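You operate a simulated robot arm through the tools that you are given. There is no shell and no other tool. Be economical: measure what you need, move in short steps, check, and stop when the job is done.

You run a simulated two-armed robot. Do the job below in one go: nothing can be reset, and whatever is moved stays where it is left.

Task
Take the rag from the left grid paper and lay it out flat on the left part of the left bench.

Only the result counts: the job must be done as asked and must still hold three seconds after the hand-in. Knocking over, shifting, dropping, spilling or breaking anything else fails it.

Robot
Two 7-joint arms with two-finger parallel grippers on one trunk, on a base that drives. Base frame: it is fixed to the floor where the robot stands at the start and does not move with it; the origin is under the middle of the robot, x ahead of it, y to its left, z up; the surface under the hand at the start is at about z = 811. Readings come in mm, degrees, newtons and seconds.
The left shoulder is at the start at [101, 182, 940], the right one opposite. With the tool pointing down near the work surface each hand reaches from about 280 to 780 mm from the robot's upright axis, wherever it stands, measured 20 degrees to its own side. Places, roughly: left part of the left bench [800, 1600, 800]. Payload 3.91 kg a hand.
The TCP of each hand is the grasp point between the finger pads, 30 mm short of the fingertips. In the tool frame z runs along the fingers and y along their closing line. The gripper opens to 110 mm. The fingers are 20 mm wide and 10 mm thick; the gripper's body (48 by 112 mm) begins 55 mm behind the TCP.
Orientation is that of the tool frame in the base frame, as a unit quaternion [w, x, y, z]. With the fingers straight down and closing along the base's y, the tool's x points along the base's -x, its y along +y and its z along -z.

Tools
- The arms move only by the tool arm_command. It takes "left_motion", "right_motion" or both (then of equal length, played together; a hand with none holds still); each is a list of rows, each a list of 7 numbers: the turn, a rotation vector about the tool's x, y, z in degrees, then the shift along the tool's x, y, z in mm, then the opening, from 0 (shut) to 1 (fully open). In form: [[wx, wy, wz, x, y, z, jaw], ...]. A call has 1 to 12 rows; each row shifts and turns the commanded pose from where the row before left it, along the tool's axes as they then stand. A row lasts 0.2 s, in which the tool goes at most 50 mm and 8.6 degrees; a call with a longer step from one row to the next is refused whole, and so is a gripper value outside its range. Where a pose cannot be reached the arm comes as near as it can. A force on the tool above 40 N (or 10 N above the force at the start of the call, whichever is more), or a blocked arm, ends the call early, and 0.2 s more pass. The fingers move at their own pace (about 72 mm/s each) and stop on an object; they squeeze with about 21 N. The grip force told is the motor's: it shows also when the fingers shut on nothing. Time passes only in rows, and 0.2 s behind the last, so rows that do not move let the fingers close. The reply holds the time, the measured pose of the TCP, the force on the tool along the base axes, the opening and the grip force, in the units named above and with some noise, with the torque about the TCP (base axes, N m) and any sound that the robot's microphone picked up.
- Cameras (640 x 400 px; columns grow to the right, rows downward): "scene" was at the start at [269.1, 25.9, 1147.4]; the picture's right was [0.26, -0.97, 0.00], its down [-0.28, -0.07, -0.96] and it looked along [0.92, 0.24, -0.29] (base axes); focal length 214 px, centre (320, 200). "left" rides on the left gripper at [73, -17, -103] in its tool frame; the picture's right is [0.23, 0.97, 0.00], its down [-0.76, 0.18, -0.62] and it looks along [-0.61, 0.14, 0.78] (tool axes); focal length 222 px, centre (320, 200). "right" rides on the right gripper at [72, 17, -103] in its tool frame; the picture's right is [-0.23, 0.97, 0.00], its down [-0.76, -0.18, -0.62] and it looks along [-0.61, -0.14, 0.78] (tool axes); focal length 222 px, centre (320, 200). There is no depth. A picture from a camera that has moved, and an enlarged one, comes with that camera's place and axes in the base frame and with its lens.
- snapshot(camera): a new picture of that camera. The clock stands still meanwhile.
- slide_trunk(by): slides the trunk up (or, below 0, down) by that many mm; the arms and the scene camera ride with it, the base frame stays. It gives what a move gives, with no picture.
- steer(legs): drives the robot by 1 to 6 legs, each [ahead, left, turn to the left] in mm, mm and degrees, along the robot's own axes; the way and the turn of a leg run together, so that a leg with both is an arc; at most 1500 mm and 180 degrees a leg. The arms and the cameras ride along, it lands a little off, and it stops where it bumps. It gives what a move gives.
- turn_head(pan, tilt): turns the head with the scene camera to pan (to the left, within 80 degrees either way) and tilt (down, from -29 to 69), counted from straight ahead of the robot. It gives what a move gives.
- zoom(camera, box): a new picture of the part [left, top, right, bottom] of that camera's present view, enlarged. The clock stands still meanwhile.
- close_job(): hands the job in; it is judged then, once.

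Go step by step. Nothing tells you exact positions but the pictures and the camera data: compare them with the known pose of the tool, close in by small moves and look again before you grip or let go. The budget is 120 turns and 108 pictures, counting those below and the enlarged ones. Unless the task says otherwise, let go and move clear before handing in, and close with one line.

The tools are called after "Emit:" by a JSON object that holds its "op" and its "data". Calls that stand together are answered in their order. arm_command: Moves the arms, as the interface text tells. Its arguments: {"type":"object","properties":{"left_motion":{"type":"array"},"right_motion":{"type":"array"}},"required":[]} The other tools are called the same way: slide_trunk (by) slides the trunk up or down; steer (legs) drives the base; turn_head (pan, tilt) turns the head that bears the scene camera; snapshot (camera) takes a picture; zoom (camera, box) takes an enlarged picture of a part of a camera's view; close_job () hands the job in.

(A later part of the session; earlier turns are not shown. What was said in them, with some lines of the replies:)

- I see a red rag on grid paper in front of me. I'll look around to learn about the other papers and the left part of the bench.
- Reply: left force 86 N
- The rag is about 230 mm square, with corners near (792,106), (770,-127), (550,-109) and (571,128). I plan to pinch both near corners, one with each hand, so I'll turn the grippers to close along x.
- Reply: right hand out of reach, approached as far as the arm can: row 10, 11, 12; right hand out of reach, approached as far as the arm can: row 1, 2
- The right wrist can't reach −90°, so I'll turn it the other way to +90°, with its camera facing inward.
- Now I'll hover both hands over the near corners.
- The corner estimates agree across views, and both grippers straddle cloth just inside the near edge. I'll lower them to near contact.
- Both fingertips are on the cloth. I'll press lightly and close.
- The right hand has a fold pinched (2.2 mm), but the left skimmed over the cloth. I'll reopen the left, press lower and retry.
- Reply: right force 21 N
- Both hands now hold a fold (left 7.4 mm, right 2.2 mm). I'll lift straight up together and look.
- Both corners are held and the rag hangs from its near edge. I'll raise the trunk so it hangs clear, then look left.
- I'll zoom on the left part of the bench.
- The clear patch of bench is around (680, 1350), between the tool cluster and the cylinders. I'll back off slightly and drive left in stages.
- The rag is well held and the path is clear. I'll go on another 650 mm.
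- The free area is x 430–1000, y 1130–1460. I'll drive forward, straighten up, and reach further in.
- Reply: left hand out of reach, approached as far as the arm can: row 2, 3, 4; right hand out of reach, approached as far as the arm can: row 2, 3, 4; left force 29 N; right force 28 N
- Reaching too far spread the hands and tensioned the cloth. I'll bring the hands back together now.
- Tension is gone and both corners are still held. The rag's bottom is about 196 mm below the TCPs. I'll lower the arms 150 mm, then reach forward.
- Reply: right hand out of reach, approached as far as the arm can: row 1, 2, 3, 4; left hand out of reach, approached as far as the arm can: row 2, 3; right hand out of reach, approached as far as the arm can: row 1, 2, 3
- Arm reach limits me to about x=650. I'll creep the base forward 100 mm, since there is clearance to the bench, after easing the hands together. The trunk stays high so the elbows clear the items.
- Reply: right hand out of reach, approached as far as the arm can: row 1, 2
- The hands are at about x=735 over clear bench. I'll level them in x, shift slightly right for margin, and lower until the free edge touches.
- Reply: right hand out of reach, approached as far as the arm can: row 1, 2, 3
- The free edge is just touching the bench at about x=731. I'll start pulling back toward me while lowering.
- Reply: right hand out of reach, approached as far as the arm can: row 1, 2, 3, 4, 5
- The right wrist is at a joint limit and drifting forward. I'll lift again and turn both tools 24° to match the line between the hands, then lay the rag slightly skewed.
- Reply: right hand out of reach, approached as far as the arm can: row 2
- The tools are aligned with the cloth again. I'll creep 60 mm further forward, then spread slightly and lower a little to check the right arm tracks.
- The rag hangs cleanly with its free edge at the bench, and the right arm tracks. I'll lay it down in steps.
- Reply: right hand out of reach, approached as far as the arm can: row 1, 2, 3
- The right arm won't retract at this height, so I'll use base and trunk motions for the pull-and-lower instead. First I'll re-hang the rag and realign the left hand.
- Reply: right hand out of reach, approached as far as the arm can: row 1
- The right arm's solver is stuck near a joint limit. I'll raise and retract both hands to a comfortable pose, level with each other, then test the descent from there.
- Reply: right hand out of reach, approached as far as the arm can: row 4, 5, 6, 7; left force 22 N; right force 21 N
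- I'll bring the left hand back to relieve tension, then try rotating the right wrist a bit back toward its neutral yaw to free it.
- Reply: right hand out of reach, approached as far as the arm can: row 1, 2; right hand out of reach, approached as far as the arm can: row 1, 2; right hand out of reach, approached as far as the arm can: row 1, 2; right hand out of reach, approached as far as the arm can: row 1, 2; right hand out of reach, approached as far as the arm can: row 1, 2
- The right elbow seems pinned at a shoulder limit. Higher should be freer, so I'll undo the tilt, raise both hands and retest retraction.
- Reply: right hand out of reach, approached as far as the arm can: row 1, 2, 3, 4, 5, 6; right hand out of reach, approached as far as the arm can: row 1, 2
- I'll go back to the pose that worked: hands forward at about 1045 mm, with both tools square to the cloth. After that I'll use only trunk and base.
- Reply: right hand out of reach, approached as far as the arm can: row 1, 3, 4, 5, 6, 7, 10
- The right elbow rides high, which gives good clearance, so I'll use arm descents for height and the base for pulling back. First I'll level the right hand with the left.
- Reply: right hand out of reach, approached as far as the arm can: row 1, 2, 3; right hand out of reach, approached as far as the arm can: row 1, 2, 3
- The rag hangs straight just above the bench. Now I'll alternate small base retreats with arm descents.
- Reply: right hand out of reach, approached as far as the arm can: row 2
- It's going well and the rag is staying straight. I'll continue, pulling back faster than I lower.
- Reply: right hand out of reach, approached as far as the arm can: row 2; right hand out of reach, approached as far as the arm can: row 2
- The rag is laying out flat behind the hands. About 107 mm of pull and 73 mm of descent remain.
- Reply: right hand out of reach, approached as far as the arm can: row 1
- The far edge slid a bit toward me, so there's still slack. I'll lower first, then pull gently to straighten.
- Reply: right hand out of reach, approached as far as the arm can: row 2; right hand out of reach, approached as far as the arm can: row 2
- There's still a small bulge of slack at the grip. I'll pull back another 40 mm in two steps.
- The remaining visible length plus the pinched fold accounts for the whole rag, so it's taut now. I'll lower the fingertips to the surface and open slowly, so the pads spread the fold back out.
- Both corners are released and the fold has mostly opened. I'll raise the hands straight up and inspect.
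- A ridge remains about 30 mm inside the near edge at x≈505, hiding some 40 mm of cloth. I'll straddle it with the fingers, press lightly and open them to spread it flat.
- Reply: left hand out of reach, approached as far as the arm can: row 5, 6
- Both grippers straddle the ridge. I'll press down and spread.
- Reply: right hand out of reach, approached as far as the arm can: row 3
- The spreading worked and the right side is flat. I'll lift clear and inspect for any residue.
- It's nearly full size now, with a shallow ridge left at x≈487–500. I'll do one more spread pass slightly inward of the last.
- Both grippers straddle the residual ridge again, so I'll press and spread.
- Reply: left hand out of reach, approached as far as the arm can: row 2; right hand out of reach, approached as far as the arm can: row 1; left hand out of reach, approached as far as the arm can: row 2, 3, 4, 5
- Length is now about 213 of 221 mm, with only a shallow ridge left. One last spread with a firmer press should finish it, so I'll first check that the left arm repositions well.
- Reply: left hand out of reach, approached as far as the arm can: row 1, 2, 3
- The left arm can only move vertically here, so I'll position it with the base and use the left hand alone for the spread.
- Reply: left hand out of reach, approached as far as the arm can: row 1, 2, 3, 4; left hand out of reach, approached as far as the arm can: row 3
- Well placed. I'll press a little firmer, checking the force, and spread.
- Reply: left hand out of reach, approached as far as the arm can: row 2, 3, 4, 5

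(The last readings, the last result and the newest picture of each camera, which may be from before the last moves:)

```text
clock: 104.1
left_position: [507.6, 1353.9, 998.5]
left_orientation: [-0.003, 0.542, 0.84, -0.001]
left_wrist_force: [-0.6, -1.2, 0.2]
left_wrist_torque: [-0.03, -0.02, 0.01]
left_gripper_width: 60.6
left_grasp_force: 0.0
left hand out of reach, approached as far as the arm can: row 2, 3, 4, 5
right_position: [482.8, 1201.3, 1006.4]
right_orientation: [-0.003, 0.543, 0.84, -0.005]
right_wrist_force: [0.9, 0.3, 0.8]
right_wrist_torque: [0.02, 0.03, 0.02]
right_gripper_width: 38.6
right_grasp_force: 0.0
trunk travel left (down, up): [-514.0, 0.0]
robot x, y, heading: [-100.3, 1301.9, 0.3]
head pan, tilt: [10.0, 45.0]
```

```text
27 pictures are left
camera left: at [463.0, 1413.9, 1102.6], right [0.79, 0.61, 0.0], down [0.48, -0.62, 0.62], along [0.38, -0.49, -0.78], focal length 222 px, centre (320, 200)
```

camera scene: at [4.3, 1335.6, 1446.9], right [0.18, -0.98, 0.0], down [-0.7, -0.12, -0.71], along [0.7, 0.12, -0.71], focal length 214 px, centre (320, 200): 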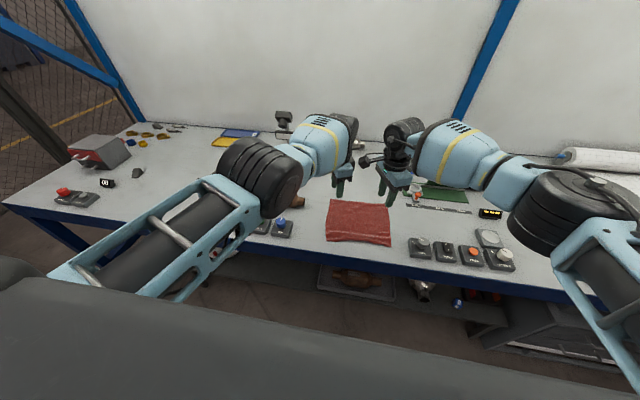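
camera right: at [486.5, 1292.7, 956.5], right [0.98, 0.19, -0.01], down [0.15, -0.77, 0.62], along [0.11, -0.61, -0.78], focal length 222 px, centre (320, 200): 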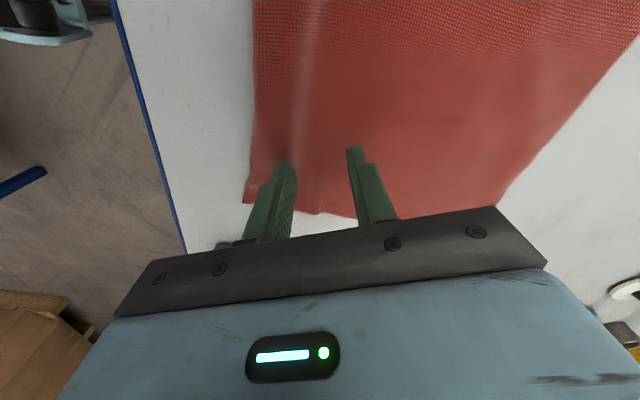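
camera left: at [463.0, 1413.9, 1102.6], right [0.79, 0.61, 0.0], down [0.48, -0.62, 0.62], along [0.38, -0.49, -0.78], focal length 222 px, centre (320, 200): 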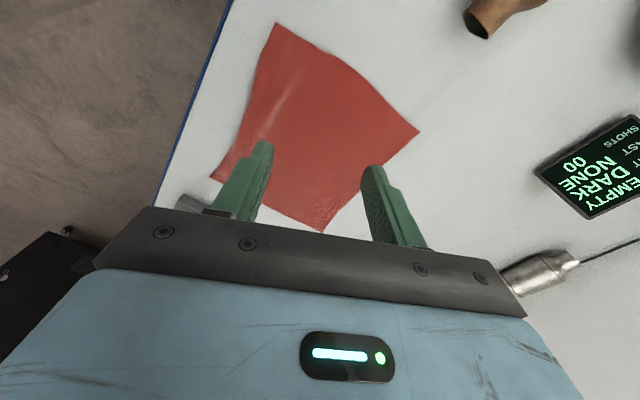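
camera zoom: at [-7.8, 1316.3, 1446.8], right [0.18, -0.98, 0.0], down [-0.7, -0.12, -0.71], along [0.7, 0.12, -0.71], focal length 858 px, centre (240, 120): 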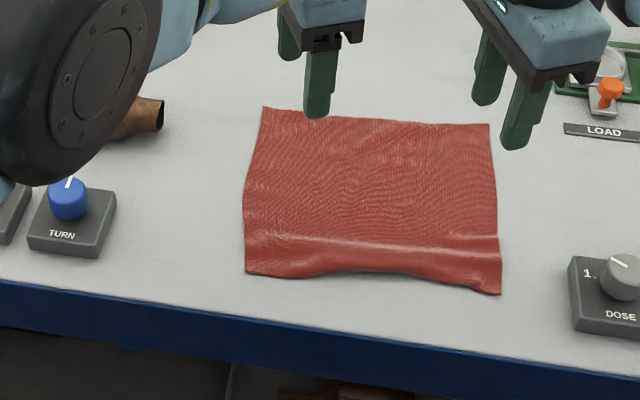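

Only a slight wave remains, mostly mid-edge. I'll do one pass in the middle.

Emit:
{"op": "steer", "data": {"legs": [[10, -62, 0]]}}

Emit:
{"op": "arm_command", "data": {"left_motion": [[0, 0, 0, 0, 0, 40, 0.33], [0, 0, 0, 0, 0, 40, 0.33], [0, 0, 0, 0, 0, 40, 0.33], [0, 0, 0, 0, 0, 24, 0.33], [0, 0, 0, 0, 0, 0, 0.33]]}}

Emit:
{"op": "snapshot", "data": {"camera": "left"}}

```text
clock: 105.3
left_position: [518.6, 1295.7, 998.3]
left_orientation: [-0.001, 0.542, 0.841, 0.0]
left_wrist_force: [0.0, 1.0, 0.1]
left_wrist_torque: [0.01, 0.04, 0.04]
left_gripper_width: 60.3
left_grasp_force: 0.1
right_position: [492.6, 1140.2, 1007.0]
right_orientation: [-0.002, 0.543, 0.84, -0.004]
right_wrist_force: [0.0, 0.3, -0.2]
right_wrist_torque: [0.0, -0.01, -0.02]
right_gripper_width: 38.2
right_grasp_force: 0.0
trunk travel left (down, up): [-514.0, 0.0]
robot x, y, heading: [-89.2, 1239.1, 0.5]
head pan, tilt: [10.0, 45.0]
```

```text
clock: 106.5
left_position: [488.2, 1302.3, 859.2]
left_orientation: [-0.002, 0.542, 0.84, -0.001]
left_wrist_force: [-0.4, 0.5, 1.4]
left_wrist_torque: [0.03, -0.02, 0.03]
left_gripper_width: 36.2
left_grasp_force: 0.1
left hand out of reach, approached as far as the arm can: row 1, 2, 4
right_position: [493.0, 1141.0, 1006.1]
right_orientation: [-0.003, 0.543, 0.84, -0.003]
right_wrist_force: [0.3, -0.3, 1.0]
right_wrist_torque: [0.02, 0.01, -0.01]
right_gripper_width: 38.6
right_grasp_force: 0.0
trunk travel left (down, up): [-514.0, 0.0]
robot x, y, heading: [-88.9, 1235.5, 0.0]
head pan, tilt: [10.0, 45.0]
```

```text
26 pictures are left
camera left: at [443.1, 1361.0, 963.2], right [0.79, 0.61, 0.0], down [0.48, -0.62, 0.62], along [0.38, -0.49, -0.78], focal length 222 px, centre (320, 200)
```

left: 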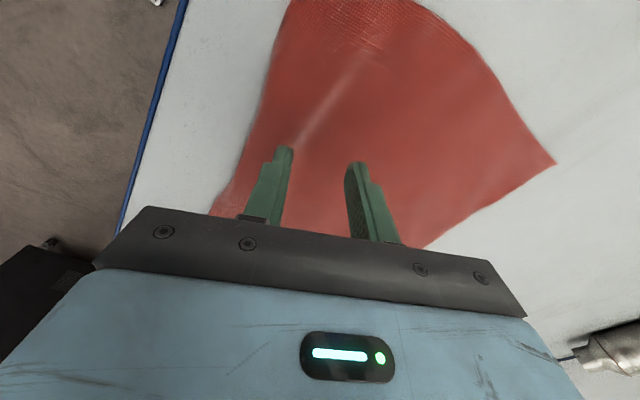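

The near finger sits on the ridge, so I'll back off 10 mm, then press and spread.

Emit:
{"op": "steer", "data": {"legs": [[-10, 0, 0]]}}

Emit:
{"op": "arm_command", "data": {"left_motion": [[0, 0, 0, 0, 0, 10, 0.35], [0, 0, 0, 0, 0, 6, 0.35], [0, 0, 0, 0, 0, 2, 0.35], [0, 0, 0, 0, 0, 1, 0.35], [0, 0, 0, 0, 0, 0, 0.42], [0, 0, 0, 0, 0, 0, 0.5], [0, 0, 0, 0, 0, 0, 0.56], [0, 0, 0, 0, 0, 0, 0.56]]}}

Emit:
{"op": "arm_command", "data": {"left_motion": [[0, 0, 0, 0, 0, -15, 0.56], [0, 0, 0, 0, 0, -30, 0.56], [0, 0, 0, 0, 0, -40, 0.56], [0, 0, 0, 0, 0, -40, 0.56], [0, 0, 0, 0, 0, -40, 0.56], [0, 0, 0, 0, 0, 0, 0.56]]}}

Emit:
{"op": "zoom", "data": {"camera": "scene", "box": [240, 170, 400, 270]}}

```text
clock: 107.2
left_position: [478.8, 1302.5, 857.7]
left_orientation: [-0.002, 0.542, 0.84, -0.001]
left_wrist_force: [0.6, -0.4, -0.3]
left_wrist_torque: [-0.01, 0.01, 0.01]
left_gripper_width: 36.3
left_grasp_force: 0.1
right_position: [485.0, 1140.2, 1004.4]
right_orientation: [-0.003, 0.543, 0.839, -0.004]
right_wrist_force: [-0.3, -0.1, -0.7]
right_wrist_torque: [-0.02, 0.03, 0.03]
right_gripper_width: 38.4
right_grasp_force: 0.0
trunk travel left (down, up): [-514.0, 0.0]
robot x, y, heading: [-97.3, 1239.9, 0.3]
head pan, tilt: [10.0, 45.0]
```

```text
clock: 109.0
left_position: [474.0, 1304.3, 842.3]
left_orientation: [-0.001, 0.542, 0.84, 0.0]
left_wrist_force: [-0.3, 0.9, 1.6]
left_wrist_torque: [0.0, 0.09, 0.0]
left_gripper_width: 61.2
left_grasp_force: 0.0
left hand out of reach, approached as far as the arm can: row 2
right_position: [484.3, 1140.6, 1006.4]
right_orientation: [-0.002, 0.543, 0.84, -0.004]
right_wrist_force: [-0.6, 0.5, 0.1]
right_wrist_torque: [0.02, -0.03, 0.0]
right_gripper_width: 38.6
right_grasp_force: 0.1
trunk travel left (down, up): [-514.0, 0.0]
robot x, y, heading: [-99.4, 1235.4, 0.2]
head pan, tilt: [10.0, 45.0]
```

```text
clock: 110.4
left_position: [507.6, 1294.4, 996.6]
left_orientation: [-0.003, 0.542, 0.841, -0.001]
left_wrist_force: [-0.1, -0.1, 0.1]
left_wrist_torque: [0.02, 0.0, -0.04]
left_gripper_width: 61.6
left_grasp_force: 0.0
left hand out of reach, approached as far as the arm can: row 1, 2, 3, 4, 5
right_position: [484.0, 1140.8, 1005.7]
right_orientation: [-0.003, 0.544, 0.839, -0.004]
right_wrist_force: [0.8, -0.4, -0.1]
right_wrist_torque: [-0.04, 0.0, 0.0]
right_gripper_width: 38.7
right_grasp_force: 0.1
trunk travel left (down, up): [-514.0, 0.0]
robot x, y, heading: [-97.5, 1238.1, -0.0]
head pan, tilt: [10.0, 45.0]
```

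```text
4.00 times, centred on (320, 220) of scene
camera zoom: at [-7.4, 1255.2, 1446.8], right [0.18, -0.98, 0.0], down [-0.7, -0.12, -0.71], along [0.7, 0.12, -0.71], focal length 858 px, centre (320, 120)
```

zoom: 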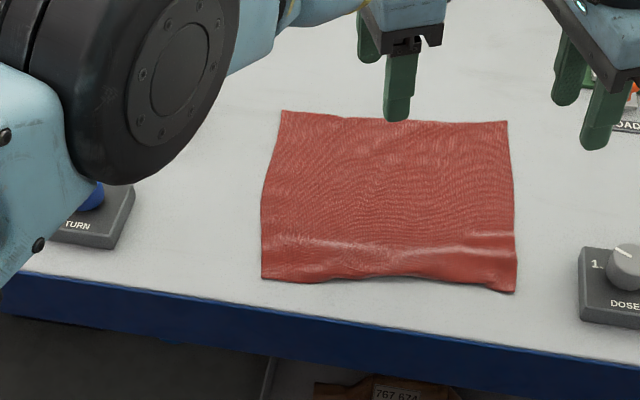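

The rag now lies flat and fully spread. I'll back the robot away and do a final check.

Emit:
{"op": "steer", "data": {"legs": [[-180, 0, 0]]}}

Emit:
{"op": "snapshot", "data": {"camera": "scene"}}

Emit:
{"op": "zoom", "data": {"camera": "scene", "box": [260, 100, 420, 200]}}

```text
clock: 112.0
left_position: [327.8, 1294.9, 996.3]
left_orientation: [-0.002, 0.542, 0.84, -0.001]
left_wrist_force: [-0.2, -0.3, 0.6]
left_wrist_torque: [0.01, 0.01, -0.01]
left_gripper_width: 61.6
left_grasp_force: 0.2
right_position: [304.1, 1140.6, 1005.6]
right_orientation: [-0.001, 0.543, 0.84, -0.004]
right_wrist_force: [-0.2, 0.3, 0.1]
right_wrist_torque: [0.0, 0.01, 0.0]
right_gripper_width: 38.3
right_grasp_force: 0.1
trunk travel left (down, up): [-514.0, 0.0]
robot x, y, heading: [-272.6, 1237.5, 0.1]
head pan, tilt: [10.0, 45.0]
```

```text
24 pictures are left
camera scene: at [-187.0, 1254.6, 1446.8], right [0.18, -0.98, 0.0], down [-0.7, -0.12, -0.71], along [0.7, 0.12, -0.71], focal length 214 px, centre (320, 200)
```

scene: 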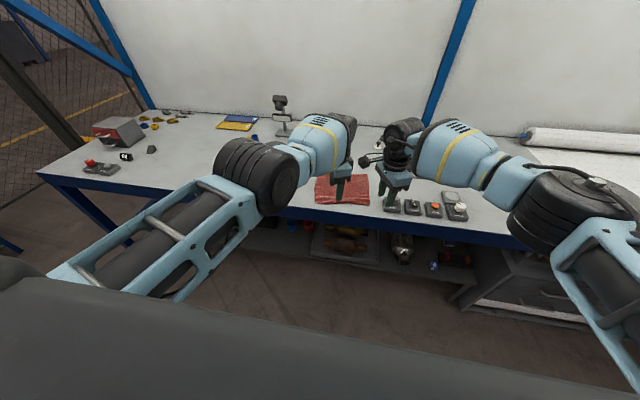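

```text
4.00 times, centred on (340, 150) of scene
camera zoom: at [-187.0, 1254.6, 1446.8], right [0.18, -0.98, 0.0], down [-0.7, -0.12, -0.71], along [0.7, 0.12, -0.71], focal length 858 px, centre (240, 400)
```

zoom: 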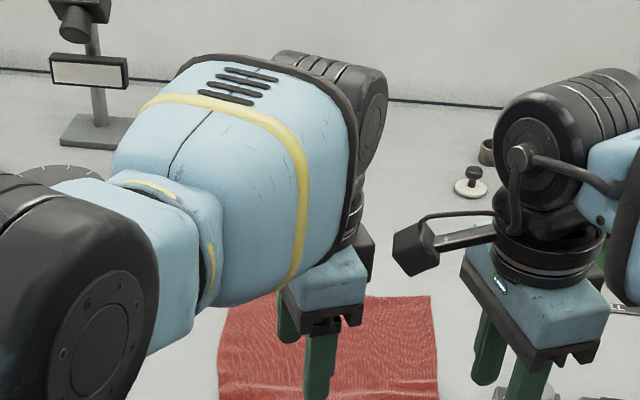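

The rag lies flat on the left part of the bench, the hands are clear, and nothing else looks disturbed, so I'm handing in.

Emit:
{"op": "close_job", "data": {}}

```text
The job is handed in.
```

The rag from the left grid paper is laid out flat on the left part of the left bench, and the job is handed in. It is centred at about (550, 1290), nearer the bench's front edge than your rough spot at (800, 1600), because other items left no clear space there. A very faint crease remains along its near edge. Both hands are clear, and nothing else looked disturbed in the last pictures.
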